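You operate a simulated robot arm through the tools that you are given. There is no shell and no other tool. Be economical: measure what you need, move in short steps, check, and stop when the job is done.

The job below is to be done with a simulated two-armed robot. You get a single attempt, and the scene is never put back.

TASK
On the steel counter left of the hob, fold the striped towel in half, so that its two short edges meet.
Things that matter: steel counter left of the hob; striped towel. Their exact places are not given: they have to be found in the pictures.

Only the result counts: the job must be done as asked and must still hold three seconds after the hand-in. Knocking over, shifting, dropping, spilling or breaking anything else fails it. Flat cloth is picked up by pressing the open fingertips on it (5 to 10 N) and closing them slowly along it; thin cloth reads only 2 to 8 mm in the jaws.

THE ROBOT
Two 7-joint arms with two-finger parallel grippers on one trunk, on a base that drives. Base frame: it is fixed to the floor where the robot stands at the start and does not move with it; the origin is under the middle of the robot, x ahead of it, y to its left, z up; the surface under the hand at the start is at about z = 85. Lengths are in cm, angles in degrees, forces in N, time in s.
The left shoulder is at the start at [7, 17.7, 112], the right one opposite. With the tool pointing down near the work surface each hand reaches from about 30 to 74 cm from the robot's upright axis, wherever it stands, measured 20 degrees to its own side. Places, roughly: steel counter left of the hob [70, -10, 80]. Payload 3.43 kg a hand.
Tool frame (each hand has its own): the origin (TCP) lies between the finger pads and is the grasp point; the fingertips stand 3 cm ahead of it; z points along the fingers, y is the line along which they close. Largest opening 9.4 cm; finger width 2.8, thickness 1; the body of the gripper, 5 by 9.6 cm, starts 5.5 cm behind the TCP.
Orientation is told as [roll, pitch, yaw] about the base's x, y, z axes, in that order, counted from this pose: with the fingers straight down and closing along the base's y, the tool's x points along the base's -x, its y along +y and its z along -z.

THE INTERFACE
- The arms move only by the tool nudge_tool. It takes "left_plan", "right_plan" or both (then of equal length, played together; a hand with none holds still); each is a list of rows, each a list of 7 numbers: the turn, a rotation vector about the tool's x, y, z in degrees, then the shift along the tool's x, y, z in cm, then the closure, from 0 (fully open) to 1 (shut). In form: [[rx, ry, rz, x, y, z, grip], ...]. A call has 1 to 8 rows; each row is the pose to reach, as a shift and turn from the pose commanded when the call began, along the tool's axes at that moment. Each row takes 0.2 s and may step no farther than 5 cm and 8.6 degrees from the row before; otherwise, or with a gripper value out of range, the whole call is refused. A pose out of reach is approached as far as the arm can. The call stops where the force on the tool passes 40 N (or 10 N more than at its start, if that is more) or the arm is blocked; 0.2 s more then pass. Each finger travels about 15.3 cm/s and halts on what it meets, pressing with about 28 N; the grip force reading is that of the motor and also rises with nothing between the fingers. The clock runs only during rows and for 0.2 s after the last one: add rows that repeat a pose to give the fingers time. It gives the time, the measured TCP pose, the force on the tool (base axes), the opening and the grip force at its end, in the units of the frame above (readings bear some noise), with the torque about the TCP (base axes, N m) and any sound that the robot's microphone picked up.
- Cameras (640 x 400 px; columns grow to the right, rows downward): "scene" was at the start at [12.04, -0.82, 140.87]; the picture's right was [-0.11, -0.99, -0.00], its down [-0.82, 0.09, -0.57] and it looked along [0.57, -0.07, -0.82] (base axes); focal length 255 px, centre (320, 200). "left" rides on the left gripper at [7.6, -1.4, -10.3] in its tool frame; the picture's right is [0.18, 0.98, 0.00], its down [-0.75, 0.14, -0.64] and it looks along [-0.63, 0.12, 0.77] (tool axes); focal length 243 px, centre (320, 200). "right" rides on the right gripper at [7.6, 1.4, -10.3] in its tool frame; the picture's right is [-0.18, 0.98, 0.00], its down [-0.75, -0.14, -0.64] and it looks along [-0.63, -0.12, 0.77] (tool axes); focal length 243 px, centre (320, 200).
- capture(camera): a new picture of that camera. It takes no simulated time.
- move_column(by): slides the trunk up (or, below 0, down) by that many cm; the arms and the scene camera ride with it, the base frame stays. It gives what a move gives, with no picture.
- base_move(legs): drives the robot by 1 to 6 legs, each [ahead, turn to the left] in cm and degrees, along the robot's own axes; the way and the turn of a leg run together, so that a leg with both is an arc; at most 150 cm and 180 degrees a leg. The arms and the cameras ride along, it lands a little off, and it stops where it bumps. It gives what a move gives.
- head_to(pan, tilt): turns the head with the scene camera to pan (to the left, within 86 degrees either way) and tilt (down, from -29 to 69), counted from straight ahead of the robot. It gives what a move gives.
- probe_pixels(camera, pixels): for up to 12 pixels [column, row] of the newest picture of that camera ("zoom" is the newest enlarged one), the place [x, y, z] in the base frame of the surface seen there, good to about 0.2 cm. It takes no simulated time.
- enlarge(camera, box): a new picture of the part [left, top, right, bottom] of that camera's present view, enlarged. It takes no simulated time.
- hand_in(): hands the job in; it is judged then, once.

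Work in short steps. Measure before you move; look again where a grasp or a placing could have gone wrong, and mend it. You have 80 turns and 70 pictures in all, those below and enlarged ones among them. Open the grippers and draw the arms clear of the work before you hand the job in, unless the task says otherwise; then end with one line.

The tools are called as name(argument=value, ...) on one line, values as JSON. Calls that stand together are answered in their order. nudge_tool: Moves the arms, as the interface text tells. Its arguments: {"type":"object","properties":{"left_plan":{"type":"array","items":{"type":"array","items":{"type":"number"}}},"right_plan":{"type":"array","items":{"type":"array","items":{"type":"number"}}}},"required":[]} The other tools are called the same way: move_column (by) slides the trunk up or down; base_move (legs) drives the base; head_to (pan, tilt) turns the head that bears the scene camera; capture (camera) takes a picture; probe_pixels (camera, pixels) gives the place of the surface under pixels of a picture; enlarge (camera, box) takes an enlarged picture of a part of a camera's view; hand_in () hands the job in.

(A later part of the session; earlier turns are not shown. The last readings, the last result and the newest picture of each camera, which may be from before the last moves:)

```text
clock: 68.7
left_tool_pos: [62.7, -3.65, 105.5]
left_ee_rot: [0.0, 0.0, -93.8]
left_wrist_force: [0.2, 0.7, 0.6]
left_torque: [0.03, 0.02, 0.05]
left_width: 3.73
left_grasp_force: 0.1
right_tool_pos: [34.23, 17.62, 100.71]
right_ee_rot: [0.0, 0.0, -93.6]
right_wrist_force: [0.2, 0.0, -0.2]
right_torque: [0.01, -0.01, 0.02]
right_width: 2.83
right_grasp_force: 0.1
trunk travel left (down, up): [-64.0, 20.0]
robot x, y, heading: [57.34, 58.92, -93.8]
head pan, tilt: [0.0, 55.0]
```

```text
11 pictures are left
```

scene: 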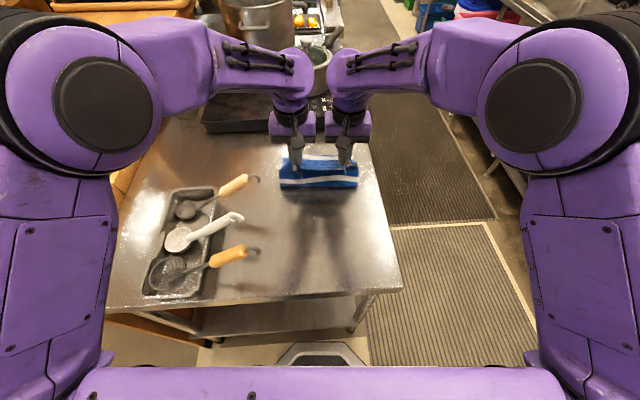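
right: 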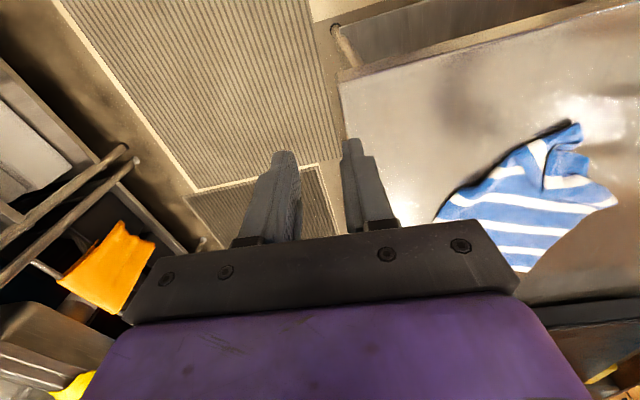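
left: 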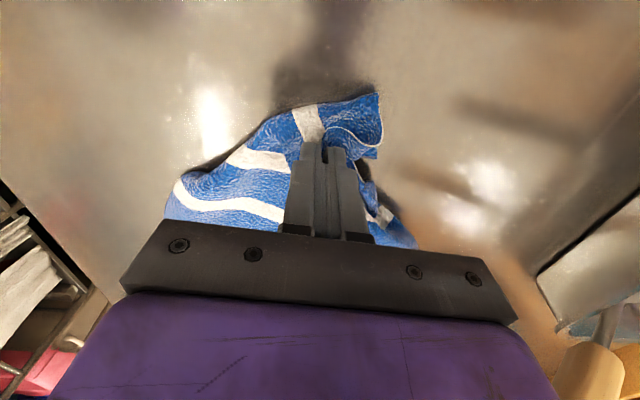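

A step was slightly too long; I replan with 8 shorter rows, and locate the corner via this picture's (575,126).

probe_pixels(camera="right", pixels=[[574, 127], [566, 140], [555, 135], [583, 158], [545, 150]])

nudge_tool(left_plan=[[0, 0, 0, 0, 4, -2, 0.6], [0, 0, 0, 0, 8, -4, 0.6], [0, 0, 0, 0, 12, -5, 0.6], [0, 0, 0, 0, 14, -5, 0.6], [0, 0, 0, 0, 14, -5, 0.6], [0, 0, 0, 0, 14, -5, 0.6], [0, 0, 0, 0, 14, -5, 0.6], [0, 0, 0, 0, 14, -5, 0.6]], right_plan=[[0, 0, 0, -1, 3, 0, 0.6], [0, 0, 0, -2.3, 7, 0, 0.6], [0, 0, 0, -3.6, 11, 0, 0.6], [0, 0, 0, -5, 15, 0, 0.6], [0, 0, 0, -6.4, 19, 0, 0.6], [0, 0, 0, -7.8, 23, 0, 0.6], [0, 0, 0, -9, 25.5, 2, 0.6], [0, 0, 0, -9, 25.5, 6, 0.6]])

capture(camera="right")

```text
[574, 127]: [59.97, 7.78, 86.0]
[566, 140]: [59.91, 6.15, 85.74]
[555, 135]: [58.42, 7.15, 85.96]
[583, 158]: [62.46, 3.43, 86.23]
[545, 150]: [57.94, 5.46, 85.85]
```

```text
clock: 70.5
left_tool_pos: [76.66, -4.51, 110.54]
left_ee_rot: [0.0, 0.0, -93.7]
left_wrist_force: [-0.1, -0.7, 0.9]
left_torque: [0.02, 0.0, 0.02]
left_width: 3.78
left_grasp_force: 0.1
right_tool_pos: [57.73, 5.65, 96.33]
right_ee_rot: [3.0, -0.4, -95.7]
right_wrist_force: [-0.2, 0.2, 0.1]
right_torque: [0.02, 0.04, -0.03]
right_width: 3.75
right_grasp_force: 0.0
trunk travel left (down, up): [-64.0, 20.0]
robot x, y, heading: [57.58, 59.17, -93.6]
head pan, tilt: [0.0, 55.0]
```

```text
10 pictures are left
```

right: 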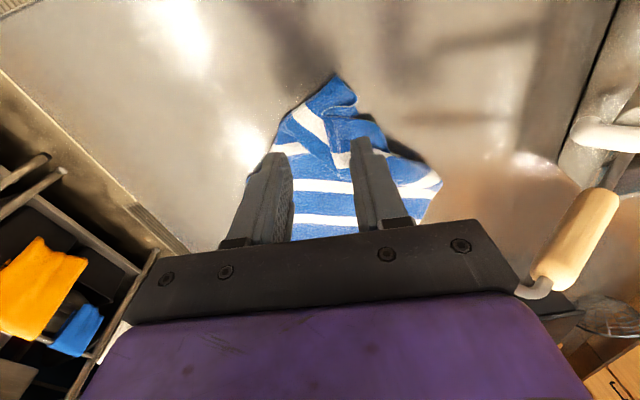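

The right arm is at its midline limit; I draw it back 3 and turn the base 3.5° left to bring it over the corner.

nudge_tool(right_plan=[[0, 0, 0, 0.5, -3, 0, 0.6]])

base_move(legs=[[0, 3.5]])

```text
clock: 70.9
left_tool_pos: [76.57, -4.34, 110.63]
left_ee_rot: [0.1, 0.0, -93.6]
left_wrist_force: [0.0, 0.1, 0.1]
left_torque: [0.01, 0.02, 0.03]
left_width: 3.77
left_grasp_force: 0.0
right_tool_pos: [55.43, 7.55, 94.56]
right_ee_rot: [0.4, 0.2, -94.1]
right_wrist_force: [0.0, 0.1, -0.1]
right_torque: [-0.01, 0.01, 0.0]
right_width: 3.76
right_grasp_force: 0.1
trunk travel left (down, up): [-64.0, 20.0]
robot x, y, heading: [57.8, 58.76, -93.7]
head pan, tilt: [0.0, 55.0]
```

```text
clock: 71.7
left_tool_pos: [80.48, -3.07, 110.6]
left_ee_rot: [0.1, -0.1, -90.2]
left_wrist_force: [-1.0, 0.5, 0.4]
left_torque: [-0.04, 0.03, 0.01]
left_width: 3.75
left_grasp_force: 0.1
right_tool_pos: [58.84, 7.51, 94.71]
right_ee_rot: [0.5, -0.1, -90.4]
right_wrist_force: [0.3, 0.3, 0.2]
right_torque: [0.03, 0.01, 0.05]
right_width: 3.76
right_grasp_force: 0.1
trunk travel left (down, up): [-64.0, 20.0]
robot x, y, heading: [57.58, 58.8, -90.4]
head pan, tilt: [0.0, 55.0]
```

Now (58.8, 7.5). I go to (59.2, 6.8) and descend to contact.

nudge_tool(right_plan=[[0, 0, 0, -0.7, 0.3, 2, 0.7], [0, 0, 0, -0.7, 0.3, 4.5, 0.7], [0, 0, 0, -0.7, 0.3, 5.9, 0.7], [0, 0, 0, -0.7, 0.3, 6.3, 0.7], [0, 0, 0, -0.7, 0.3, 6.3, 0.7]])

capture(camera="right")

```text
clock: 72.9
left_tool_pos: [80.62, -2.99, 110.56]
left_ee_rot: [0.0, 0.0, -90.2]
left_wrist_force: [0.0, -0.3, 0.1]
left_torque: [0.03, 0.01, -0.02]
left_width: 3.77
left_grasp_force: 0.1
right_tool_pos: [58.75, 6.29, 88.95]
right_ee_rot: [1.7, 0.0, -91.5]
right_wrist_force: [0.9, 0.1, -0.3]
right_torque: [-0.02, 0.0, -0.01]
right_width: 2.8
right_grasp_force: 0.1
trunk travel left (down, up): [-64.0, 20.0]
robot x, y, heading: [57.89, 59.13, -90.2]
head pan, tilt: [0.0, 55.0]
```

```text
9 pictures are left
```

right: 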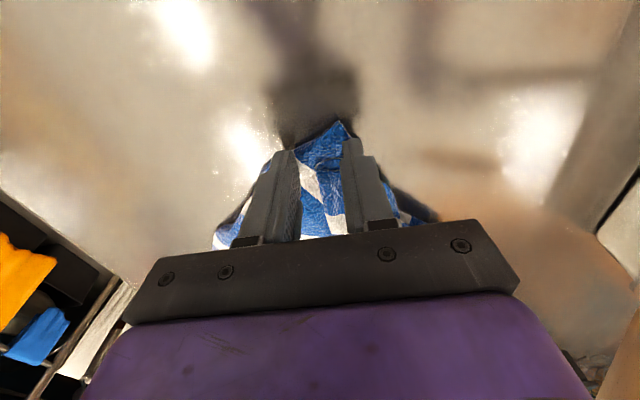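

The corner sits between the fingers. Press a bit lower and close slowly.

nudge_tool(right_plan=[[0, 0, 0, 0, -0.3, 0.4, 0.7], [0, 0, 0, 0, -0.3, 0.7, 0.7], [0, 0, 0, 0, -0.3, 0.7, 0.76], [0, 0, 0, 0, -0.3, 0.7, 0.82], [0, 0, 0, 0, -0.3, 0.7, 0.88], [0, 0, 0, 0, -0.3, 0.7, 0.94], [0, 0, 0, 0, -0.3, 0.7, 1], [0, 0, 0, 0, -0.3, 0.7, 1]])

```text
clock: 74.7
left_tool_pos: [80.58, -3.04, 110.65]
left_ee_rot: [0.0, 0.0, -90.2]
left_wrist_force: [-0.7, -0.7, 0.0]
left_torque: [-0.01, -0.01, -0.01]
left_width: 3.77
left_grasp_force: 0.1
right_tool_pos: [58.43, 6.41, 88.24]
right_ee_rot: [1.6, -0.1, -91.5]
right_wrist_force: [-0.4, -3.0, 12.5]
right_torque: [-0.15, -0.04, 0.01]
right_width: 0.27
right_grasp_force: 27.7
trunk travel left (down, up): [-64.0, 20.0]
robot x, y, heading: [57.84, 59.07, -90.2]
head pan, tilt: [0.0, 55.0]
```

Right corner gripped (0.27). I carry it low to the right and nearer, to about (44, 13), to stretch the right side straight.

nudge_tool(right_plan=[[0, 0, 0, 0.5, -1, -2.5, 1], [0, 0, 0, 1.5, -4.5, -3.5, 1], [0, 0, 0, 3, -8, -3.5, 1], [0, 0, 0, 4.5, -11.5, -3, 1], [0, 0, 0, 6, -14, -2, 1], [0, 0, 0, 6.6, -14.5, -1, 1], [0, 0, 0, 6.6, -14.5, -1, 1]])

enlarge(camera="scene", box=[250, 90, 410, 190])

probe_pixels(camera="zoom", pixels=[[100, 100], [200, 100], [300, 100], [400, 100], [100, 200], [200, 200], [300, 200], [400, 200], [100, 300], [200, 300], [300, 300], [400, 300]])

```text
clock: 76.3
left_tool_pos: [80.6, -2.91, 110.47]
left_ee_rot: [-0.1, 0.0, -90.3]
left_wrist_force: [-0.2, 1.0, -0.4]
left_torque: [0.0, 0.0, -0.01]
left_width: 3.76
left_grasp_force: 0.1
right_tool_pos: [44.41, 13.66, 88.68]
right_ee_rot: [0.5, -0.2, -90.3]
right_wrist_force: [-0.5, 0.2, 0.6]
right_torque: [0.0, -0.02, -0.02]
right_width: 0.25
right_grasp_force: 27.7
trunk travel left (down, up): [-64.0, 20.0]
robot x, y, heading: [57.69, 58.62, -90.3]
head pan, tilt: [0.0, 55.0]
```

```text
4.00 times, centred on (330, 140) of scene
```

zoom: 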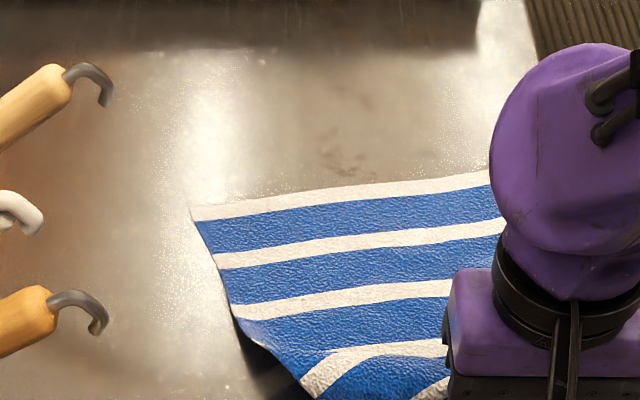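

```text
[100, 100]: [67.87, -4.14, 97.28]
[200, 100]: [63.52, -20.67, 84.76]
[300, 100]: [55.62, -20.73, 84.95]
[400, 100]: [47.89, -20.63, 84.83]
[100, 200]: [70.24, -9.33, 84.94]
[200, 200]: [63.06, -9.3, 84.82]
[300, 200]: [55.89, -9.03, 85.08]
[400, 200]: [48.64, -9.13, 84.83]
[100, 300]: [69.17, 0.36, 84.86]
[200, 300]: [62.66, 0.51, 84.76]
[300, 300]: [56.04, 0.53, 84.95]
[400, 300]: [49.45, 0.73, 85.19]
```

The towel slid nearer (far edge y≈-8 to -12), clear of the hob. I check the near part with the right hand still holding.

enlarge(camera="scene", box=[280, 160, 400, 235])

probe_pixels(camera="zoom", pixels=[[60, 60], [100, 100], [140, 140], [180, 180], [180, 220], [220, 220], [260, 220], [260, 180], [220, 140], [300, 240], [160, 200], [240, 260]])

```text
5.33 times, centred on (340, 198) of scene
```

zoom: 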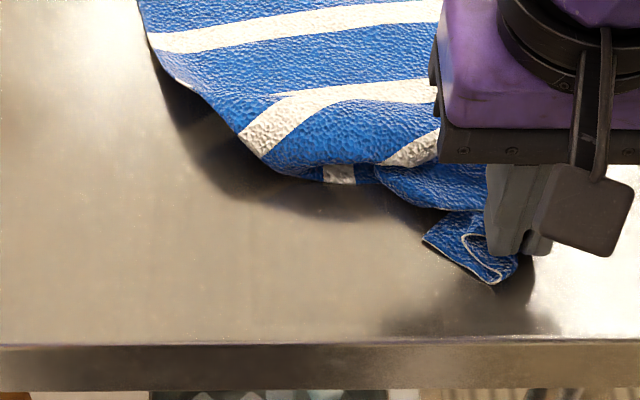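

```text
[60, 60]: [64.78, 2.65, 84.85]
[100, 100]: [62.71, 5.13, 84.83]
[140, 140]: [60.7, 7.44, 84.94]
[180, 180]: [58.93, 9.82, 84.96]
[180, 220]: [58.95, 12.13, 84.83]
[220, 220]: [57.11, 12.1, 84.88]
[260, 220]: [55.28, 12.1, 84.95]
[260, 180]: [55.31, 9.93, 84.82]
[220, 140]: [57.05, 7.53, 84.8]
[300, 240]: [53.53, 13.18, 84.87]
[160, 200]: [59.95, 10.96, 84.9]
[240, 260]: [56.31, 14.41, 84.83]
```

The near end is bunched, but the far edge (≈(63.5,-8.5) to (42,-12)) is clean. New plan: grip that far edge with both hands, hang the towel, and lay it folded. Release the right, raise it, and reposition the base 8 cm ahead.

nudge_tool(right_plan=[[0, 0, 0, 0, 0, 0, 0.8], [0, 0, 0, 0, 0, 0, 0.65], [0, 0, 0, 0, 0, -4, 0.65], [0, 0, 0, 0, 0, -8, 0.65], [0, 0, 0, 0, 0, -12, 0.65]])

base_move(legs=[[8, -3.5]])

enlarge(camera="scene", box=[240, 110, 420, 250])

```text
clock: 77.5
left_tool_pos: [80.61, -2.83, 110.59]
left_ee_rot: [0.1, -0.1, -90.2]
left_wrist_force: [0.3, 0.0, -0.2]
left_torque: [0.01, -0.02, -0.02]
left_width: 3.74
left_grasp_force: 0.1
right_tool_pos: [44.3, 13.72, 100.69]
right_ee_rot: [0.5, -0.2, -90.3]
right_wrist_force: [-0.1, 0.9, 0.1]
right_torque: [0.0, 0.0, -0.02]
right_width: 3.29
right_grasp_force: 0.1
trunk travel left (down, up): [-64.0, 20.0]
robot x, y, heading: [57.75, 59.1, -90.4]
head pan, tilt: [0.0, 55.0]
```

```text
clock: 78.6
left_tool_pos: [76.59, -12.08, 110.64]
left_ee_rot: [0.1, -0.1, -93.7]
left_wrist_force: [-0.3, 0.1, 0.6]
left_torque: [0.02, 0.0, 0.01]
left_width: 3.76
left_grasp_force: 0.0
right_tool_pos: [41.43, 6.57, 100.74]
right_ee_rot: [0.4, -0.3, -93.6]
right_wrist_force: [0.5, 0.8, 0.4]
right_torque: [-0.01, -0.05, -0.01]
right_width: 3.3
right_grasp_force: 0.0
trunk travel left (down, up): [-64.0, 20.0]
robot x, y, heading: [57.15, 50.87, -93.6]
head pan, tilt: [0.0, 55.0]
```

```text
2.86 times, centred on (330, 180) of scene
```

zoom: 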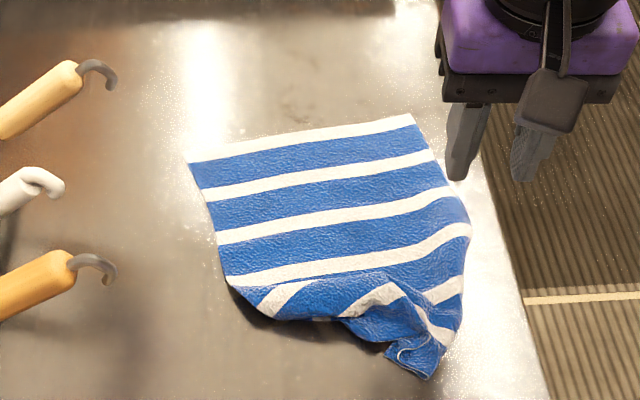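

A clear view: the far edge runs from zoom (189,162) to (412,115). I measure it.

probe_pixels(camera="zoom", pixels=[[190, 162], [225, 155], [260, 148], [300, 139], [340, 131], [375, 124], [411, 116], [430, 150], [205, 200]])

```text
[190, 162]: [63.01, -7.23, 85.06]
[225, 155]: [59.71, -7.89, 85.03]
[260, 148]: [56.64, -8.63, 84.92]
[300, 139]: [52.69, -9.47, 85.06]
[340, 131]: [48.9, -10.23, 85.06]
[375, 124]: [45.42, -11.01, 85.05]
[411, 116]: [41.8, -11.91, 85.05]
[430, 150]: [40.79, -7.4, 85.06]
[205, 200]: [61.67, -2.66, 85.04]
```

Grip points: left (60.2, -7.1), right (44.8, -10.4). Move both there and hover 2.5 cm above contact.

nudge_tool(left_plan=[[0, 0, 0, 1, -4.2, 0, 0.7], [0, 0, 0, 2, -8.4, 0, 0.7], [0, 0, 0, 3, -12.6, 0, 0.7], [0, 0, 0, 3.93, -16.7, 0, 0.7], [0, 0, 0, 3.93, -16.7, 5, 0.7], [0, 0, 0, 3.93, -16.7, 10, 0.7], [0, 0, 0, 3.93, -16.7, 15, 0.7], [0, 0, 0, 3.93, -16.7, 19.9, 0.7]], right_plan=[[0, 0, 0, -4.2, 1.1, 0, 0.7], [0, 0, 0, -8.4, 2.2, 0, 0.7], [0, 0, 0, -12.6, 3.3, 0, 0.7], [0, 0, 0, -16.75, 4.5, 0, 0.7], [0, 0, 0, -16.75, 4.5, 3, 0.7], [0, 0, 0, -16.75, 4.5, 6, 0.7], [0, 0, 0, -16.75, 4.5, 8.5, 0.7], [0, 0, 0, -16.75, 4.5, 10, 0.7]])

```text
clock: 80.4
left_tool_pos: [60.18, -7.38, 90.56]
left_ee_rot: [0.0, 0.1, -93.5]
left_wrist_force: [-0.6, -0.5, 0.0]
left_torque: [0.02, 0.02, -0.01]
left_width: 2.81
left_grasp_force: 0.0
right_tool_pos: [44.98, -10.58, 90.52]
right_ee_rot: [0.4, 0.0, -93.7]
right_wrist_force: [0.1, -0.4, -0.3]
right_torque: [0.03, 0.02, 0.0]
right_width: 2.78
right_grasp_force: 0.0
trunk travel left (down, up): [-64.0, 20.0]
robot x, y, heading: [57.6, 51.03, -93.7]
head pan, tilt: [0.0, 55.0]
```

On target. Descend 2.3 to contact.

nudge_tool(left_plan=[[0, 0, 0, 0.25, 0, 1.2, 0.7], [0, 0, 0, 0.25, 0, 2.1, 0.7], [0, 0, 0, 0.25, 0, 2.35, 0.7], [0, 0, 0, 0.25, 0, 2.35, 0.7]], right_plan=[[0, 0, 0, 0.2, 0, 1.2, 0.7], [0, 0, 0, 0.2, 0, 2.1, 0.7], [0, 0, 0, 0.2, 0, 2.35, 0.7], [0, 0, 0, 0.2, 0, 2.35, 0.7]])

```text
clock: 81.4
left_tool_pos: [60.29, -7.05, 88.27]
left_ee_rot: [0.0, 0.1, -93.6]
left_wrist_force: [0.0, 0.2, -0.6]
left_torque: [-0.03, -0.05, -0.03]
left_width: 2.86
left_grasp_force: 0.0
right_tool_pos: [44.86, -10.39, 88.31]
right_ee_rot: [0.5, -0.1, -93.6]
right_wrist_force: [0.5, 0.1, 0.2]
right_torque: [0.0, -0.03, 0.01]
right_width: 2.82
right_grasp_force: 0.1
trunk travel left (down, up): [-64.0, 20.0]
robot x, y, heading: [57.58, 51.13, -93.5]
head pan, tilt: [0.0, 55.0]
```

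No contact yet; lower 0.17 more.

nudge_tool(left_plan=[[0, 0, 0, 0, 0, 0.18, 0.7]], right_plan=[[0, 0, 0, 0, 0, 0.18, 0.7]])

```text
clock: 81.8
left_tool_pos: [60.36, -6.99, 88.25]
left_ee_rot: [0.0, -0.1, -93.5]
left_wrist_force: [-1.4, -1.7, 4.8]
left_torque: [-0.01, -0.06, -0.02]
left_width: 2.8
left_grasp_force: 0.0
right_tool_pos: [44.88, -10.3, 88.1]
right_ee_rot: [0.5, -0.1, -93.8]
right_wrist_force: [1.1, 0.5, 0.7]
right_torque: [-0.03, 0.01, -0.01]
right_width: 2.84
right_grasp_force: 0.1
trunk travel left (down, up): [-64.0, 20.0]
robot x, y, heading: [57.63, 51.44, -93.4]
head pan, tilt: [0.0, 55.0]
```

Left 4.8 N, right just touching. Slightly more on both, and close slowly.

nudge_tool(left_plan=[[0, 0, 0, 0, 0, 0.04, 0.7], [0, 0, 0, 0, 0, 0.04, 0.75], [0, 0, 0, 0, 0, 0.04, 0.8], [0, 0, 0, 0, 0, 0.04, 0.85], [0, 0, 0, 0, 0, 0.04, 0.9], [0, 0, 0, 0, 0, 0.04, 0.95], [0, 0, 0, 0, 0, 0.04, 1], [0, 0, 0, 0, 0, 0.04, 1]], right_plan=[[0, 0, 0, 0, 0, 0.12, 0.7], [0, 0, 0, 0, 0, 0.12, 0.75], [0, 0, 0, 0, 0, 0.12, 0.8], [0, 0, 0, 0, 0, 0.12, 0.85], [0, 0, 0, 0, 0, 0.12, 0.9], [0, 0, 0, 0, 0, 0.12, 0.95], [0, 0, 0, 0, 0, 0.12, 1], [0, 0, 0, 0, 0, 0.12, 1]])

```text
clock: 83.6
left_tool_pos: [60.32, -7.0, 88.2]
left_ee_rot: [0.0, -0.1, -93.6]
left_wrist_force: [0.3, -0.8, 4.7]
left_torque: [-0.02, 0.01, 0.0]
left_width: 0.0
left_grasp_force: 28.0
right_tool_pos: [44.85, -10.24, 88.04]
right_ee_rot: [0.5, -0.2, -93.7]
right_wrist_force: [0.2, -0.6, 6.1]
right_torque: [-0.05, 0.0, -0.01]
right_width: 0.01
right_grasp_force: 28.1
trunk travel left (down, up): [-64.0, 20.0]
robot x, y, heading: [57.24, 50.82, -93.8]
head pan, tilt: [0.0, 55.0]
```

Both closed empty (pressure too light). Lift slightly, reopen, and press harder this time.

nudge_tool(left_plan=[[0, 0, 0, 0, 0, -0.6, 1], [0, 0, 0, 0, 0, -0.6, 0.68], [0, 0, 0, 0, 0, -0.6, 0.68], [0, 0, 0, 0, 0, 0, 0.68], [0, 0, 0, 0, 0, 0.12, 0.68], [0, 0, 0, 0, 0, 0.12, 0.68]], right_plan=[[0, 0, 0, 0, 0, -0.6, 1], [0, 0, 0, 0, 0, -0.6, 0.68], [0, 0, 0, 0, 0, -0.6, 0.68], [0, 0, 0, 0, 0, 0, 0.68], [0, 0, 0, 0, 0, 0.12, 0.68], [0, 0, 0, 0, 0, 0.12, 0.68]])

capture(camera="left")

```text
clock: 85.0
left_tool_pos: [60.29, -7.04, 88.02]
left_ee_rot: [0.0, -0.1, -93.5]
left_wrist_force: [-0.8, -1.5, 6.9]
left_torque: [-0.04, -0.09, -0.04]
left_width: 2.99
left_grasp_force: 0.0
right_tool_pos: [44.84, -10.33, 88.16]
right_ee_rot: [0.5, -0.2, -93.8]
right_wrist_force: [0.1, -1.4, 6.6]
right_torque: [-0.02, 0.14, 0.03]
right_width: 3.03
right_grasp_force: 0.1
trunk travel left (down, up): [-64.0, 20.0]
robot x, y, heading: [57.18, 50.91, -93.5]
head pan, tilt: [0.0, 55.0]
```

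```text
5 pictures are left
```

left: 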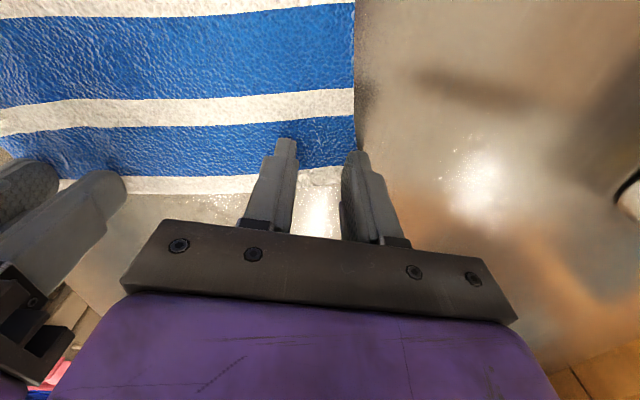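

The left's outer finger is right at the cloth's side edge. Shift left hand 1.0 and right hand 0.7 inward, 0.4 farther onto the cloth, press ~15 N and close.

nudge_tool(left_plan=[[0, 0, 0, 0.4, -1, -0.6, 0.68], [0, 0, 0, 0.4, -1, 0, 0.68], [0, 0, 0, 0.4, -1, 0.13, 0.68], [0, 0, 0, 0.4, -1, 0.13, 0.76], [0, 0, 0, 0.4, -1, 0.13, 0.84], [0, 0, 0, 0.4, -1, 0.13, 0.92], [0, 0, 0, 0.4, -1, 0.13, 1], [0, 0, 0, 0.4, -1, 0.13, 1]], right_plan=[[0, 0, 0, 0.4, 0.7, -0.6, 0.68], [0, 0, 0, 0.4, 0.7, 0, 0.68], [0, 0, 0, 0.4, 0.7, 0.13, 0.68], [0, 0, 0, 0.4, 0.7, 0.13, 0.76], [0, 0, 0, 0.4, 0.7, 0.13, 0.84], [0, 0, 0, 0.4, 0.7, 0.13, 0.92], [0, 0, 0, 0.4, 0.7, 0.13, 1], [0, 0, 0, 0.4, 0.7, 0.13, 1]])

```text
clock: 86.8
left_tool_pos: [59.17, -6.29, 88.05]
left_ee_rot: [0.0, -0.4, -93.6]
left_wrist_force: [-15.0, -5.2, 20.3]
left_torque: [0.0, 0.47, 0.14]
left_width: 0.18
left_grasp_force: 28.2
right_tool_pos: [45.8, -9.62, 88.09]
right_ee_rot: [0.6, -0.3, -93.8]
right_wrist_force: [13.8, 3.1, 8.5]
right_torque: [0.0, -0.36, -0.12]
right_width: 0.22
right_grasp_force: 28.3
trunk travel left (down, up): [-64.0, 20.0]
robot x, y, heading: [57.35, 51.05, -93.5]
head pan, tilt: [0.0, 55.0]
```

Both gripped (0.18 / 0.22). I ease the tension, align the hands, and lift the towel, then raise the column so it hangs free.

nudge_tool(left_plan=[[0, 0, 0, 0, -0.2, -3, 1], [0, 0, 0, -1, -0.2, -6, 1], [0, 0, 0, -2, -0.2, -9, 1], [0, 0, 0, -3.2, -0.2, -12, 1], [0, 0, 0, -4.2, -0.2, -14, 1], [0, 0, 0, -4.2, -0.2, -14, 1]], right_plan=[[0, 0, 0, 0, 0.2, -3, 1], [0, 0, 0, 0, 0.2, -6, 1], [0, 0, 0, 0, 0.2, -9, 1], [0, 0, 0, 0, 0.2, -12, 1], [0, 0, 0, 0, 0.2, -14, 1], [0, 0, 0, 0, 0.2, -14, 1]])

move_column(by=19)

capture(camera="left")

```text
clock: 88.2
left_tool_pos: [58.9, -10.79, 101.67]
left_ee_rot: [0.0, 0.0, -93.6]
left_wrist_force: [-2.7, 0.0, -0.8]
left_torque: [0.02, 0.11, 0.04]
left_width: 0.15
left_grasp_force: 27.6
right_tool_pos: [45.62, -10.15, 101.95]
right_ee_rot: [0.5, -0.1, -93.9]
right_wrist_force: [2.7, -1.3, 0.2]
right_torque: [0.01, -0.08, -0.04]
right_width: 0.23
right_grasp_force: 27.8
trunk travel left (down, up): [-64.0, 20.0]
robot x, y, heading: [57.41, 51.11, -93.7]
head pan, tilt: [0.0, 55.0]
```

```text
clock: 90.3
left_tool_pos: [58.84, -10.78, 120.56]
left_ee_rot: [0.0, 0.1, -93.6]
left_wrist_force: [-2.3, -0.2, -0.4]
left_torque: [-0.01, 0.08, 0.04]
left_width: 0.16
left_grasp_force: 28.2
right_tool_pos: [45.78, -10.15, 120.89]
right_ee_rot: [0.5, -0.1, -93.7]
right_wrist_force: [2.1, -0.6, -0.3]
right_torque: [-0.02, -0.09, -0.05]
right_width: 0.22
right_grasp_force: 28.0
trunk travel left (down, up): [-83.0, 1.0]
robot x, y, heading: [57.49, 51.04, -93.5]
head pan, tilt: [0.0, 55.0]
```

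```text
4 pictures are left
```

left: 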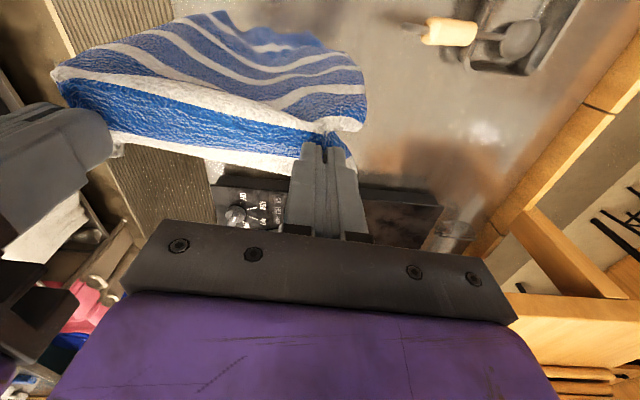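

The towel hangs from its far edge. I measure the hanging bottom in this picture, then raise a bit more with a gentle shake.

probe_pixels(camera="left", pixels=[[62, 72], [130, 35], [185, 20], [215, 18], [250, 35], [280, 38], [310, 40], [335, 55], [362, 85], [350, 125], [240, 60], [120, 60]])

nudge_tool(left_plan=[[0, 0, 0, 0, 0, -3, 1], [0, 0, 0, 1.5, 0, -5, 1], [0, 0, 0, -1.5, 0, -5, 1], [0, 0, 0, 1.5, 0, -5, 1], [0, 0, 0, -1, 0, -5, 1], [0, 0, 0, 0, 0, -5, 1], [0, 0, 0, 0, 0, -5, 1], [0, 0, 0, 0, 0, -5, 1]], right_plan=[[0, 0, 0, 0, 0, -3, 1], [0, 0, 0, 1.5, 0, -5, 1], [0, 0, 0, -1.5, 0, -5, 1], [0, 0, 0, 1.5, 0, -5, 1], [0, 0, 0, -1, 0, -5, 1], [0, 0, 0, 0, 0, -5, 1], [0, 0, 0, 0, 0, -5, 1], [0, 0, 0, 0, 0, -5, 1]])

```text
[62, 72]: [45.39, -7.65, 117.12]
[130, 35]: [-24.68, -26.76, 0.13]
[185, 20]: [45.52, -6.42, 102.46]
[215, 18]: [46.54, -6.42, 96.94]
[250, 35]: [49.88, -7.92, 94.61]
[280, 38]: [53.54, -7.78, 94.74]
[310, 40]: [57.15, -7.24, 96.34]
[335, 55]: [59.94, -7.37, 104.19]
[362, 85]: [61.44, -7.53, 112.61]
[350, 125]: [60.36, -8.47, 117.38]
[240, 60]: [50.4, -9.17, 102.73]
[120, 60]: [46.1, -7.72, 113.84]
```

```text
clock: 92.1
left_tool_pos: [58.86, -10.7, 125.71]
left_ee_rot: [-0.1, -0.2, -93.6]
left_wrist_force: [-2.6, 0.5, 0.5]
left_torque: [0.02, 0.11, 0.04]
left_width: 0.16
left_grasp_force: 28.2
right_tool_pos: [45.66, -10.13, 125.91]
right_ee_rot: [0.6, -0.1, -93.7]
right_wrist_force: [5.0, -0.6, 0.0]
right_torque: [-0.02, -0.12, -0.05]
right_width: 0.24
right_grasp_force: 28.3
trunk travel left (down, up): [-83.0, 1.0]
robot x, y, heading: [57.69, 50.44, -93.5]
head pan, tilt: [0.0, 55.0]
```

I check the hang once more.

capture(camera="left")

probe_pixels(camera="left", pixels=[[170, 25], [190, 15], [210, 20], [230, 25], [250, 30], [270, 35], [290, 40], [310, 45], [320, 40], [335, 55], [240, 20], [280, 25]])

```text
3 pictures are left
```

left: 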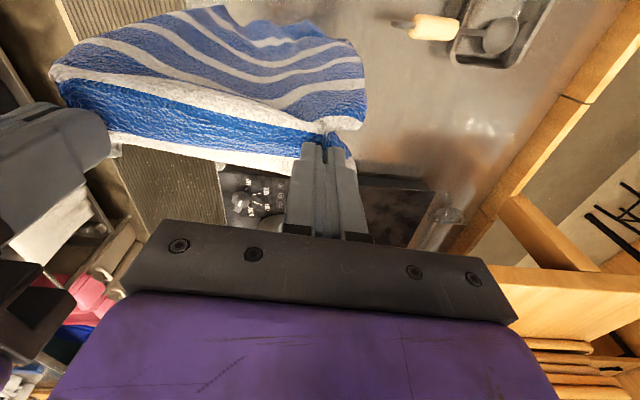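

```text
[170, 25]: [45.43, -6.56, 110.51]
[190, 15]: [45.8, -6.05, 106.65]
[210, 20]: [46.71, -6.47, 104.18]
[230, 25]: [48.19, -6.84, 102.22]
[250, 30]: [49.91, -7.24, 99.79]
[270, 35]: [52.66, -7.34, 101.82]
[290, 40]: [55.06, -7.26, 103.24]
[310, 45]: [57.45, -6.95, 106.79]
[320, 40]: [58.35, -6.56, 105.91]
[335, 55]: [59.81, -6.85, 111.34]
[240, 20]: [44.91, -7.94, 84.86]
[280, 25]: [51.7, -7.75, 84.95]
```

The towel hangs full length. I drive 5 ahead, lower the column 5, and bring the hands 4 forward so the free edge can touch down near y≈-17.

base_move(legs=[[5, 0]])

move_column(by=-5)

nudge_tool(left_plan=[[0, 0, 0, -2, 0, 0, 1], [0, 0, 0, -4, 0, 0, 1], [0, 0, 0, -4, 0, 0, 1], [0, 0, 0, -4, 0, 0, 1], [0, 0, 0, -4, 0, 0, 1]], right_plan=[[0, 0, 0, -2, 0, 0, 1], [0, 0, 0, -4, 0, 0, 1], [0, 0, 0, -4, 0, 0, 1], [0, 0, 0, -4, 0, 0, 1], [0, 0, 0, -4, 0, 0, 1]])

```text
clock: 93.0
left_tool_pos: [58.57, -14.94, 126.39]
left_ee_rot: [0.2, -0.6, -93.6]
left_wrist_force: [-1.8, 1.2, 1.1]
left_torque: [-0.05, 0.02, 0.02]
left_width: 0.18
left_grasp_force: 28.0
right_tool_pos: [45.44, -14.16, 126.63]
right_ee_rot: [0.6, -0.8, -93.8]
right_wrist_force: [3.0, 0.6, 2.5]
right_torque: [-0.04, -0.04, -0.05]
right_width: 0.25
right_grasp_force: 27.7
trunk travel left (down, up): [-83.0, 1.0]
robot x, y, heading: [56.94, 45.61, -93.7]
head pan, tilt: [0.0, 55.0]
```

```text
clock: 93.9
left_tool_pos: [58.46, -15.38, 121.15]
left_ee_rot: [0.0, -0.3, -93.7]
left_wrist_force: [-2.4, 0.0, -0.3]
left_torque: [0.03, 0.08, 0.02]
left_width: 0.15
left_grasp_force: 28.1
right_tool_pos: [45.4, -14.75, 121.27]
right_ee_rot: [0.5, -0.4, -93.8]
right_wrist_force: [1.7, -0.3, -0.9]
right_torque: [0.0, -0.11, -0.04]
right_width: 0.2
right_grasp_force: 27.5
trunk travel left (down, up): [-78.0, 6.0]
robot x, y, heading: [57.29, 45.29, -93.5]
head pan, tilt: [0.0, 55.0]
```

```text
clock: 95.1
left_tool_pos: [58.37, -17.5, 121.09]
left_ee_rot: [0.0, -0.2, -93.6]
left_wrist_force: [-2.8, 0.2, -0.1]
left_torque: [0.0, 0.1, 0.11]
left_width: 0.17
left_grasp_force: 27.9
left hand out of reach, approached as far as the arm can: row 2, 3, 4, 5
right_tool_pos: [45.15, -17.68, 121.32]
right_ee_rot: [0.6, -0.5, -93.9]
right_wrist_force: [4.1, 0.0, -0.3]
right_torque: [0.0, -0.11, -0.04]
right_width: 0.23
right_grasp_force: 28.1
right hand out of reach, approached as far as the arm can: row 2, 3, 4, 5
trunk travel left (down, up): [-78.0, 6.0]
robot x, y, heading: [57.38, 45.77, -93.4]
head pan, tilt: [0.0, 55.0]
```

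Hands at y≈-17.6, z≈121. Now I lower while drawing back, laying the first half flat toward me.

nudge_tool(left_plan=[[0, 0, 0, 1, 0, 3, 1], [0, 0, 0, 3, 0, 5.5, 1], [0, 0, 0, 5.5, 0, 8, 1], [0, 0, 0, 8, 0, 10.5, 1], [0, 0, 0, 10.5, 0, 13, 1], [0, 0, 0, 13, 0, 15.5, 1], [0, 0, 0, 15.5, 0, 18, 1], [0, 0, 0, 17, 0, 20, 1]], right_plan=[[0, 0, 0, 1, 0, 3, 1], [0, 0, 0, 3, 0, 5.5, 1], [0, 0, 0, 5.5, 0, 8, 1], [0, 0, 0, 8, 0, 10.5, 1], [0, 0, 0, 10.5, 0, 13, 1], [0, 0, 0, 13, 0, 15.5, 1], [0, 0, 0, 15.5, 0, 18, 1], [0, 0, 0, 17, 0, 20, 1]])

capture(camera="left")

```text
clock: 96.9
left_tool_pos: [59.08, -0.55, 100.86]
left_ee_rot: [0.0, -0.4, -93.5]
left_wrist_force: [-0.6, -0.3, 0.1]
left_torque: [-0.04, 0.05, 0.01]
left_width: 0.16
left_grasp_force: 27.8
right_tool_pos: [46.62, -0.88, 101.48]
right_ee_rot: [0.5, -0.4, -93.8]
right_wrist_force: [0.3, 0.4, 0.4]
right_torque: [-0.02, 0.01, 0.01]
right_width: 0.25
right_grasp_force: 28.0
trunk travel left (down, up): [-78.0, 6.0]
robot x, y, heading: [57.19, 45.67, -93.6]
head pan, tilt: [0.0, 55.0]
```

```text
2 pictures are left
```

left: 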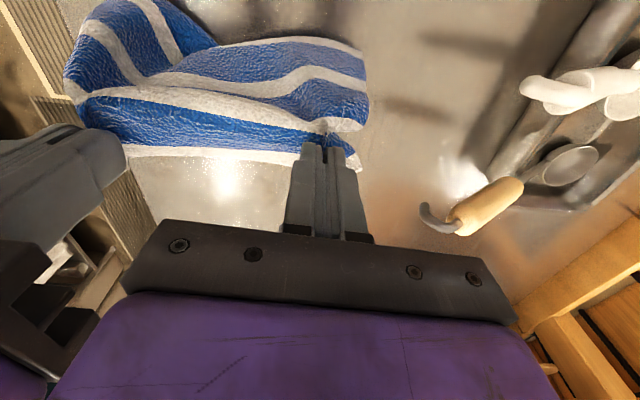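

I measure where the lower part lies.

probe_pixels(camera="left", pixels=[[200, 180], [230, 155], [250, 110], [270, 75], [290, 45], [200, 60], [150, 70], [100, 60], [120, 20], [180, 20], [240, 45], [350, 60]])

```text
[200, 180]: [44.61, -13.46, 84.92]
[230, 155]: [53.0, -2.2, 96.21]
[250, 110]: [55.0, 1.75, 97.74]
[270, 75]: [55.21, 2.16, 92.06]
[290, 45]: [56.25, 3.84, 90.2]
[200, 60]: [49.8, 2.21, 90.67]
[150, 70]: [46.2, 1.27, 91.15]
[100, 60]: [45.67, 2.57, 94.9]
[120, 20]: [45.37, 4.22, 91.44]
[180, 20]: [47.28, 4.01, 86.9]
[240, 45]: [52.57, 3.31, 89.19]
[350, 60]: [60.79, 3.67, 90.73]
```

The belly is at y≈4 and the laid half is hidden beneath, its edge estimated near y≈-11.5. I fold the held edge forward and down to meet it (TCP y≈-10.6).

nudge_tool(left_plan=[[0, 0, 0, -2, 0, 0.5, 1], [0, 0, 0, -4.5, 0, 2, 1], [0, 0, 0, -6.5, 0, 4.5, 1], [0, 0, 0, -8.3, 0, 7, 1], [0, 0, 0, -9.5, 0, 9.3, 1], [0, 0, 0, -10, 0, 11.2, 1], [0, 0, 0, -10, 0, 11.9, 1], [0, 0, 0, -10, 0, 11.9, 1]], right_plan=[[0, 0, 0, -2, 0, 0.5, 1], [0, 0, 0, -4.5, 0, 2, 1], [0, 0, 0, -6.5, 0, 4.5, 1], [0, 0, 0, -8.3, 0, 7.4, 1], [0, 0, 0, -9.5, 0, 9.8, 1], [0, 0, 0, -10, 0, 11.8, 1], [0, 0, 0, -10, 0, 12.5, 1], [0, 0, 0, -10, 0, 12.5, 1]])

capture(camera="left")

```text
clock: 98.7
left_tool_pos: [58.71, -10.68, 89.14]
left_ee_rot: [0.2, -0.2, -93.7]
left_wrist_force: [-1.4, 0.6, 0.3]
left_torque: [0.0, 0.02, -0.01]
left_width: 0.15
left_grasp_force: 28.5
right_tool_pos: [45.93, -10.9, 89.0]
right_ee_rot: [0.5, -0.5, -93.7]
right_wrist_force: [-0.1, -0.1, 0.4]
right_torque: [-0.01, -0.01, -0.04]
right_width: 0.23
right_grasp_force: 27.5
trunk travel left (down, up): [-78.0, 6.0]
robot x, y, heading: [57.04, 45.42, -93.3]
head pan, tilt: [0.0, 55.0]
```

```text
1 pictures are left
```

left: 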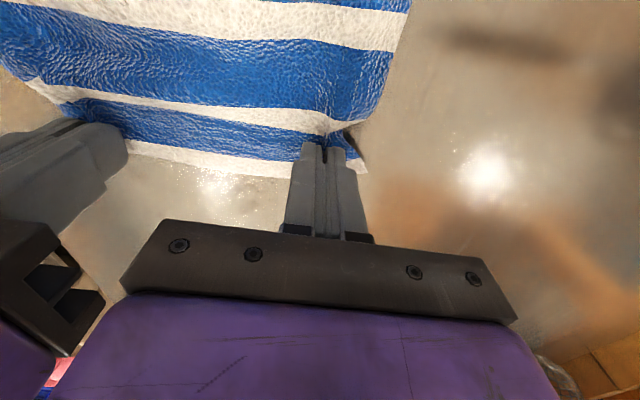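

The top layer lies flat, with the held edge leading. I probe around to find whether the lower layer's edge shows.

probe_pixels(camera="left", pixels=[[200, 170], [200, 185], [260, 172], [150, 152], [45, 95], [25, 75], [15, 70], [352, 150], [350, 128], [385, 50], [200, 100], [360, 165]])

```text
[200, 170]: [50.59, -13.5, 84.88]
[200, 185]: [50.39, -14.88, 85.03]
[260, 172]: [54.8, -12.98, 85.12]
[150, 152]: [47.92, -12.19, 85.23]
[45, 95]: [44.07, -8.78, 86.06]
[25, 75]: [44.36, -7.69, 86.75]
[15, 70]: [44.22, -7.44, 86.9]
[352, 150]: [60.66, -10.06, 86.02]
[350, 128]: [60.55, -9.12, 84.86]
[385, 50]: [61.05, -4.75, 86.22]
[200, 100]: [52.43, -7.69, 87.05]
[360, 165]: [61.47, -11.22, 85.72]
```

The held edge rests at y≈-12 to -13. I release, lift straight up and spread the hands clear.

nudge_tool(left_plan=[[0, 0, 0, 0, 0, 0.5, 1], [0, 0, 0, 0, 0, 0.5, 0.85], [0, 0, 0, 0, 0, 0.5, 0.72], [0, 0, 0, 0, 0, 0.5, 0.65], [0, 0, 0, 0, 0, -3, 0.65], [0, 0, 0, 0, 0, -7.5, 0.65], [0, 0, 0, 0, 0, -12, 0.65], [0, 0, 0, 0, 0, -16.5, 0.65]], right_plan=[[0, 0, 0, 0, 0, 0.5, 1], [0, 0, 0, 0, 0, 0.5, 0.85], [0, 0, 0, 0, 0, 0.5, 0.72], [0, 0, 0, 0, 0, 0.5, 0.65], [0, 0, 0, 0, 0, -3, 0.65], [0, 0, 0, 0, 0, -7.5, 0.65], [0, 0, 0, 0, 0, -12, 0.65], [0, 0, 0, 0, 0, -16.5, 0.65]])

nudge_tool(left_plan=[[0, 0, 0, 0, 4, 0, 0.65], [0, 0, 0, 0, 8, 0, 0.65], [0, 0, 0, 0, 12, 0, 0.65], [0, 0, 0, 0, 16, 0, 0.65]], right_plan=[[0, 0, 0, 0, -4, 0, 0.65], [0, 0, 0, 0, -8, 0, 0.65], [0, 0, 0, 0, -12, 0, 0.65], [0, 0, 0, 0, -16, 0, 0.65]])

enlarge(camera="scene", box=[256, 140, 376, 215])

```text
clock: 100.5
left_tool_pos: [58.89, -10.35, 105.81]
left_ee_rot: [0.0, -0.3, -93.6]
left_wrist_force: [0.7, 0.3, 0.5]
left_torque: [-0.01, 0.03, 0.02]
left_width: 3.27
left_grasp_force: 0.0
right_tool_pos: [45.78, -10.35, 105.66]
right_ee_rot: [0.5, -0.6, -93.8]
right_wrist_force: [0.8, 0.1, 0.1]
right_torque: [-0.02, -0.03, 0.02]
right_width: 3.29
right_grasp_force: 0.0
trunk travel left (down, up): [-78.0, 6.0]
robot x, y, heading: [57.05, 45.95, -93.4]
head pan, tilt: [0.0, 55.0]
```

```text
clock: 101.5
left_tool_pos: [74.8, -11.79, 105.53]
left_ee_rot: [0.1, -0.4, -93.6]
left_wrist_force: [0.0, -0.1, -0.7]
left_torque: [-0.01, 0.02, 0.0]
left_width: 3.29
left_grasp_force: 0.1
right_tool_pos: [29.61, -9.65, 105.02]
right_ee_rot: [0.5, -0.5, -93.8]
right_wrist_force: [0.6, -0.3, 0.4]
right_torque: [0.03, -0.01, 0.01]
right_width: 3.3
right_grasp_force: 0.0
trunk travel left (down, up): [-78.0, 6.0]
robot x, y, heading: [56.79, 46.01, -93.6]
head pan, tilt: [0.0, 55.0]
```

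```text
5.33 times, centred on (316, 178) of scene
```

zoom: 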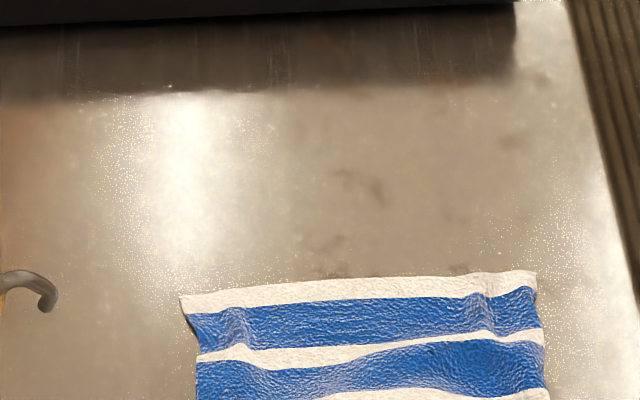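

The crop missed the near part. I probe the visible edge and try probing further rows.

probe_pixels(camera="zoom", pixels=[[182, 300], [200, 355], [198, 395], [300, 285], [300, 278], [420, 280], [535, 275], [545, 350], [548, 395], [300, 380], [420, 300], [420, 395]])

probe_pixels(camera="scene", pixels=[[325, 200], [325, 215], [325, 225], [325, 235], [325, 245], [295, 225], [355, 225], [290, 240], [360, 240], [325, 255], [325, 190], [250, 200]])

```text
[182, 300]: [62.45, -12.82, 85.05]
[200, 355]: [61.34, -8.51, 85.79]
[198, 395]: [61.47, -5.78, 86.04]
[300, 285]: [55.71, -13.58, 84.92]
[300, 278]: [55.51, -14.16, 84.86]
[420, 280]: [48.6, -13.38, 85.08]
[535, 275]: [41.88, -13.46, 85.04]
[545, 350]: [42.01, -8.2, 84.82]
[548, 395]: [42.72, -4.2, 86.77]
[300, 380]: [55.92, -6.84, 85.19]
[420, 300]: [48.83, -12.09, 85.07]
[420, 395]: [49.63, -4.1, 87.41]
```

```text
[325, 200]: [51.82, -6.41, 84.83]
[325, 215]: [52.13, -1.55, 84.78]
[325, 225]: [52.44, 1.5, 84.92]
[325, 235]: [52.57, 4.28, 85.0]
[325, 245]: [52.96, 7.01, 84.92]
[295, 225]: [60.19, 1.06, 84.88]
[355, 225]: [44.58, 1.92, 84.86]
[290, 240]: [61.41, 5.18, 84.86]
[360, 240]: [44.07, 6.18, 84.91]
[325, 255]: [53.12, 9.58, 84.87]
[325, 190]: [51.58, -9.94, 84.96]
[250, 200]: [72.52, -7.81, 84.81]
```

I take height profiles along several columns to detect where the top layer climbs onto the lower one.

probe_pixels(camera="zoom", pixels=[[270, 295], [270, 305], [270, 315], [270, 325], [270, 335], [270, 345], [270, 355], [270, 365], [270, 375], [270, 385], [270, 393], [270, 399]])

probe_pixels(camera="zoom", pixels=[[350, 285], [350, 297], [350, 310], [350, 320], [350, 330], [350, 340], [350, 350], [350, 360], [350, 370], [350, 380], [350, 390], [350, 399]])

probe_pixels(camera="zoom", pixels=[[440, 285], [440, 297], [440, 310], [440, 320], [440, 330], [440, 340], [440, 350], [440, 360], [440, 370], [440, 380], [440, 390], [440, 399]])

probe_pixels(camera="zoom", pixels=[[520, 285], [520, 300], [520, 315], [520, 330], [520, 345], [520, 360], [520, 375], [520, 390], [520, 399], [210, 340], [210, 370], [210, 399]])

```text
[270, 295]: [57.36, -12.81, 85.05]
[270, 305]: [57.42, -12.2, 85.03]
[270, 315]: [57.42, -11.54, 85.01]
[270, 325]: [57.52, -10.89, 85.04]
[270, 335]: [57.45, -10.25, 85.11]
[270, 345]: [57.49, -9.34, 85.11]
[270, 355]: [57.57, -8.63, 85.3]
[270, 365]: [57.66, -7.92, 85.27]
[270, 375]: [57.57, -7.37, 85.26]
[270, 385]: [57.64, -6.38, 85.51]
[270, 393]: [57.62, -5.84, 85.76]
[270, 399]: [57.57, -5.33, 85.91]
```

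```text
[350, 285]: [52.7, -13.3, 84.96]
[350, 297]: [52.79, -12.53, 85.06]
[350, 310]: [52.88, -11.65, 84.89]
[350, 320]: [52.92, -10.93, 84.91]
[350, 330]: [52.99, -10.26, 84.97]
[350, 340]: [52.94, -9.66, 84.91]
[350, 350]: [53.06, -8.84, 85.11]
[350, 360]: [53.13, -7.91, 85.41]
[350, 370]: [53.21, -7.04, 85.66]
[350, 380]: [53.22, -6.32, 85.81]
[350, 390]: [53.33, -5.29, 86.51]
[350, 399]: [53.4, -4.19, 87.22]
```

```text
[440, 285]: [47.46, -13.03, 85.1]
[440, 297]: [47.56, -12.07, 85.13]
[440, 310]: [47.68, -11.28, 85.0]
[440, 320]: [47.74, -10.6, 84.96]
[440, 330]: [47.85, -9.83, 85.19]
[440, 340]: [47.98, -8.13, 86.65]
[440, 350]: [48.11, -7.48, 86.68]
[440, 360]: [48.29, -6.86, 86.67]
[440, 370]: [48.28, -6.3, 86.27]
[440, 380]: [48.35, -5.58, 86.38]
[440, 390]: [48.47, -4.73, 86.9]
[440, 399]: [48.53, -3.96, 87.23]
```

```text
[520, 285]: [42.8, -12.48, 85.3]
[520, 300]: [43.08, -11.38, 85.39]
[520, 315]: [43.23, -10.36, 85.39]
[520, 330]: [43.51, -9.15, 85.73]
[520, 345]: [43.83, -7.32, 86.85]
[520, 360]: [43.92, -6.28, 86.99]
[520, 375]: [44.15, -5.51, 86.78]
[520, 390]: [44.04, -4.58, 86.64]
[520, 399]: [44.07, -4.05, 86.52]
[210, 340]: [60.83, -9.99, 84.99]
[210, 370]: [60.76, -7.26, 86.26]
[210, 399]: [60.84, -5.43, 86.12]
```

The top layer lies on bare counter from y≈-13.2 to ≈-9 and climbs there, so the lower edge is near y≈-8.7: the top overshoots ~4.5 cm. I re-pinch the top edge at (58.8,-12.3) and (45.7,-12.5) to correct it.

nudge_tool(left_plan=[[0, 0, 0, -0.4, -4, 0, 0.68], [0, 0, 0, -0.8, -8, 0, 0.68], [0, 0, 0, -1.2, -12, 0, 0.68], [0, 0, 0, -1.53, -15.94, 0, 0.68], [0, 0, 0, -1.53, -15.94, 4.5, 0.68], [0, 0, 0, -1.53, -15.94, 9, 0.68], [0, 0, 0, -1.53, -15.94, 13.5, 0.68], [0, 0, 0, -1.53, -15.94, 16.9, 0.68]], right_plan=[[0, 0, 0, -0.4, 4, 0, 0.68], [0, 0, 0, -0.8, 8, 0, 0.68], [0, 0, 0, -1.2, 12.2, 0, 0.68], [0, 0, 0, -1.7, 16.25, 0, 0.68], [0, 0, 0, -1.7, 16.25, 4.5, 0.68], [0, 0, 0, -1.7, 16.25, 9, 0.68], [0, 0, 0, -1.7, 16.25, 13.5, 0.68], [0, 0, 0, -1.7, 16.25, 16.4, 0.68]])

```text
clock: 103.3
left_tool_pos: [58.74, -12.26, 88.7]
left_ee_rot: [0.0, -0.3, -93.8]
left_wrist_force: [0.5, 0.3, -0.4]
left_torque: [0.04, 0.0, 0.0]
left_width: 3.05
left_grasp_force: 0.0
right_tool_pos: [46.12, -12.97, 89.03]
right_ee_rot: [0.4, -0.4, -93.8]
right_wrist_force: [0.6, -0.2, 1.0]
right_torque: [0.0, 0.0, -0.01]
right_width: 3.01
right_grasp_force: 0.0
trunk travel left (down, up): [-78.0, 6.0]
robot x, y, heading: [57.06, 45.67, -93.6]
head pan, tilt: [0.0, 55.0]
```

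Positions good; right shifted 0.5 nearer. Press to the depth that worked before and close slowly.

nudge_tool(left_plan=[[0, 0, 0, 0, 0, 0.5, 0.68], [0, 0, 0, 0, 0, 0.95, 0.68], [0, 0, 0, 0, 0, 0.95, 0.74], [0, 0, 0, 0, 0, 0.95, 0.81], [0, 0, 0, 0, 0, 0.95, 0.88], [0, 0, 0, 0, 0, 0.95, 0.95], [0, 0, 0, 0, 0, 0.95, 1], [0, 0, 0, 0, 0, 0.95, 1]], right_plan=[[0, 0, 0, 0.5, -0.2, 0.5, 0.68], [0, 0, 0, 0.5, -0.2, 1.2, 0.68], [0, 0, 0, 0.5, -0.2, 1.2, 0.74], [0, 0, 0, 0.5, -0.2, 1.2, 0.81], [0, 0, 0, 0.5, -0.2, 1.2, 0.88], [0, 0, 0, 0.5, -0.2, 1.2, 0.95], [0, 0, 0, 0.5, -0.2, 1.2, 1], [0, 0, 0, 0.5, -0.2, 1.2, 1]])

```text
clock: 105.1
left_tool_pos: [58.79, -11.91, 88.16]
left_ee_rot: [0.0, -0.6, -93.7]
left_wrist_force: [-1.7, -4.5, 28.4]
left_torque: [0.0, -0.09, -0.03]
left_width: 0.2
left_grasp_force: 27.9
right_tool_pos: [45.84, -12.13, 88.29]
right_ee_rot: [0.5, -0.9, -93.7]
right_wrist_force: [2.2, -1.3, 11.2]
right_torque: [0.02, -0.07, 0.08]
right_width: 0.18
right_grasp_force: 28.0
trunk travel left (down, up): [-78.0, 6.0]
robot x, y, heading: [57.39, 45.73, -93.4]
head pan, tilt: [0.0, 55.0]
```

Both hold (0.20 / 0.18). Arc the edge up and back to y≈1.5 so the fold rolls nearer.

nudge_tool(left_plan=[[0, 0, 0, 0.3, 0, -3, 1], [0, 0, 0, 1.5, 0, -6.5, 1], [0, 0, 0, 3.5, 0, -9.5, 1], [0, 0, 0, 6, 0, -11.5, 1], [0, 0, 0, 9, 0, -12.5, 1], [0, 0, 0, 11.5, 0, -12.5, 1], [0, 0, 0, 13.5, 0, -11.5, 1], [0, 0, 0, 13.8, 0, -10.5, 1]], right_plan=[[0, 0, 0, 0.3, 0, -3, 1], [0, 0, 0, 1.5, 0, -6.5, 1], [0, 0, 0, 3.5, 0, -9.5, 1], [0, 0, 0, 6, 0, -11.5, 1], [0, 0, 0, 9, 0, -12.5, 1], [0, 0, 0, 11.5, 0, -12.5, 1], [0, 0, 0, 13.5, 0, -11.5, 1], [0, 0, 0, 13.8, 0, -10.5, 1]])

```text
clock: 106.9
left_tool_pos: [59.74, 1.71, 98.07]
left_ee_rot: [0.1, -0.3, -93.7]
left_wrist_force: [-1.3, -0.8, -0.5]
left_torque: [-0.03, 0.02, 0.02]
left_width: 0.23
left_grasp_force: 27.9
right_tool_pos: [46.57, 1.63, 98.0]
right_ee_rot: [0.5, -0.5, -93.8]
right_wrist_force: [1.1, -0.3, -1.2]
right_torque: [0.0, -0.05, 0.04]
right_width: 0.16
right_grasp_force: 28.1
trunk travel left (down, up): [-78.0, 6.0]
robot x, y, heading: [57.24, 45.97, -93.4]
head pan, tilt: [0.0, 55.0]
```

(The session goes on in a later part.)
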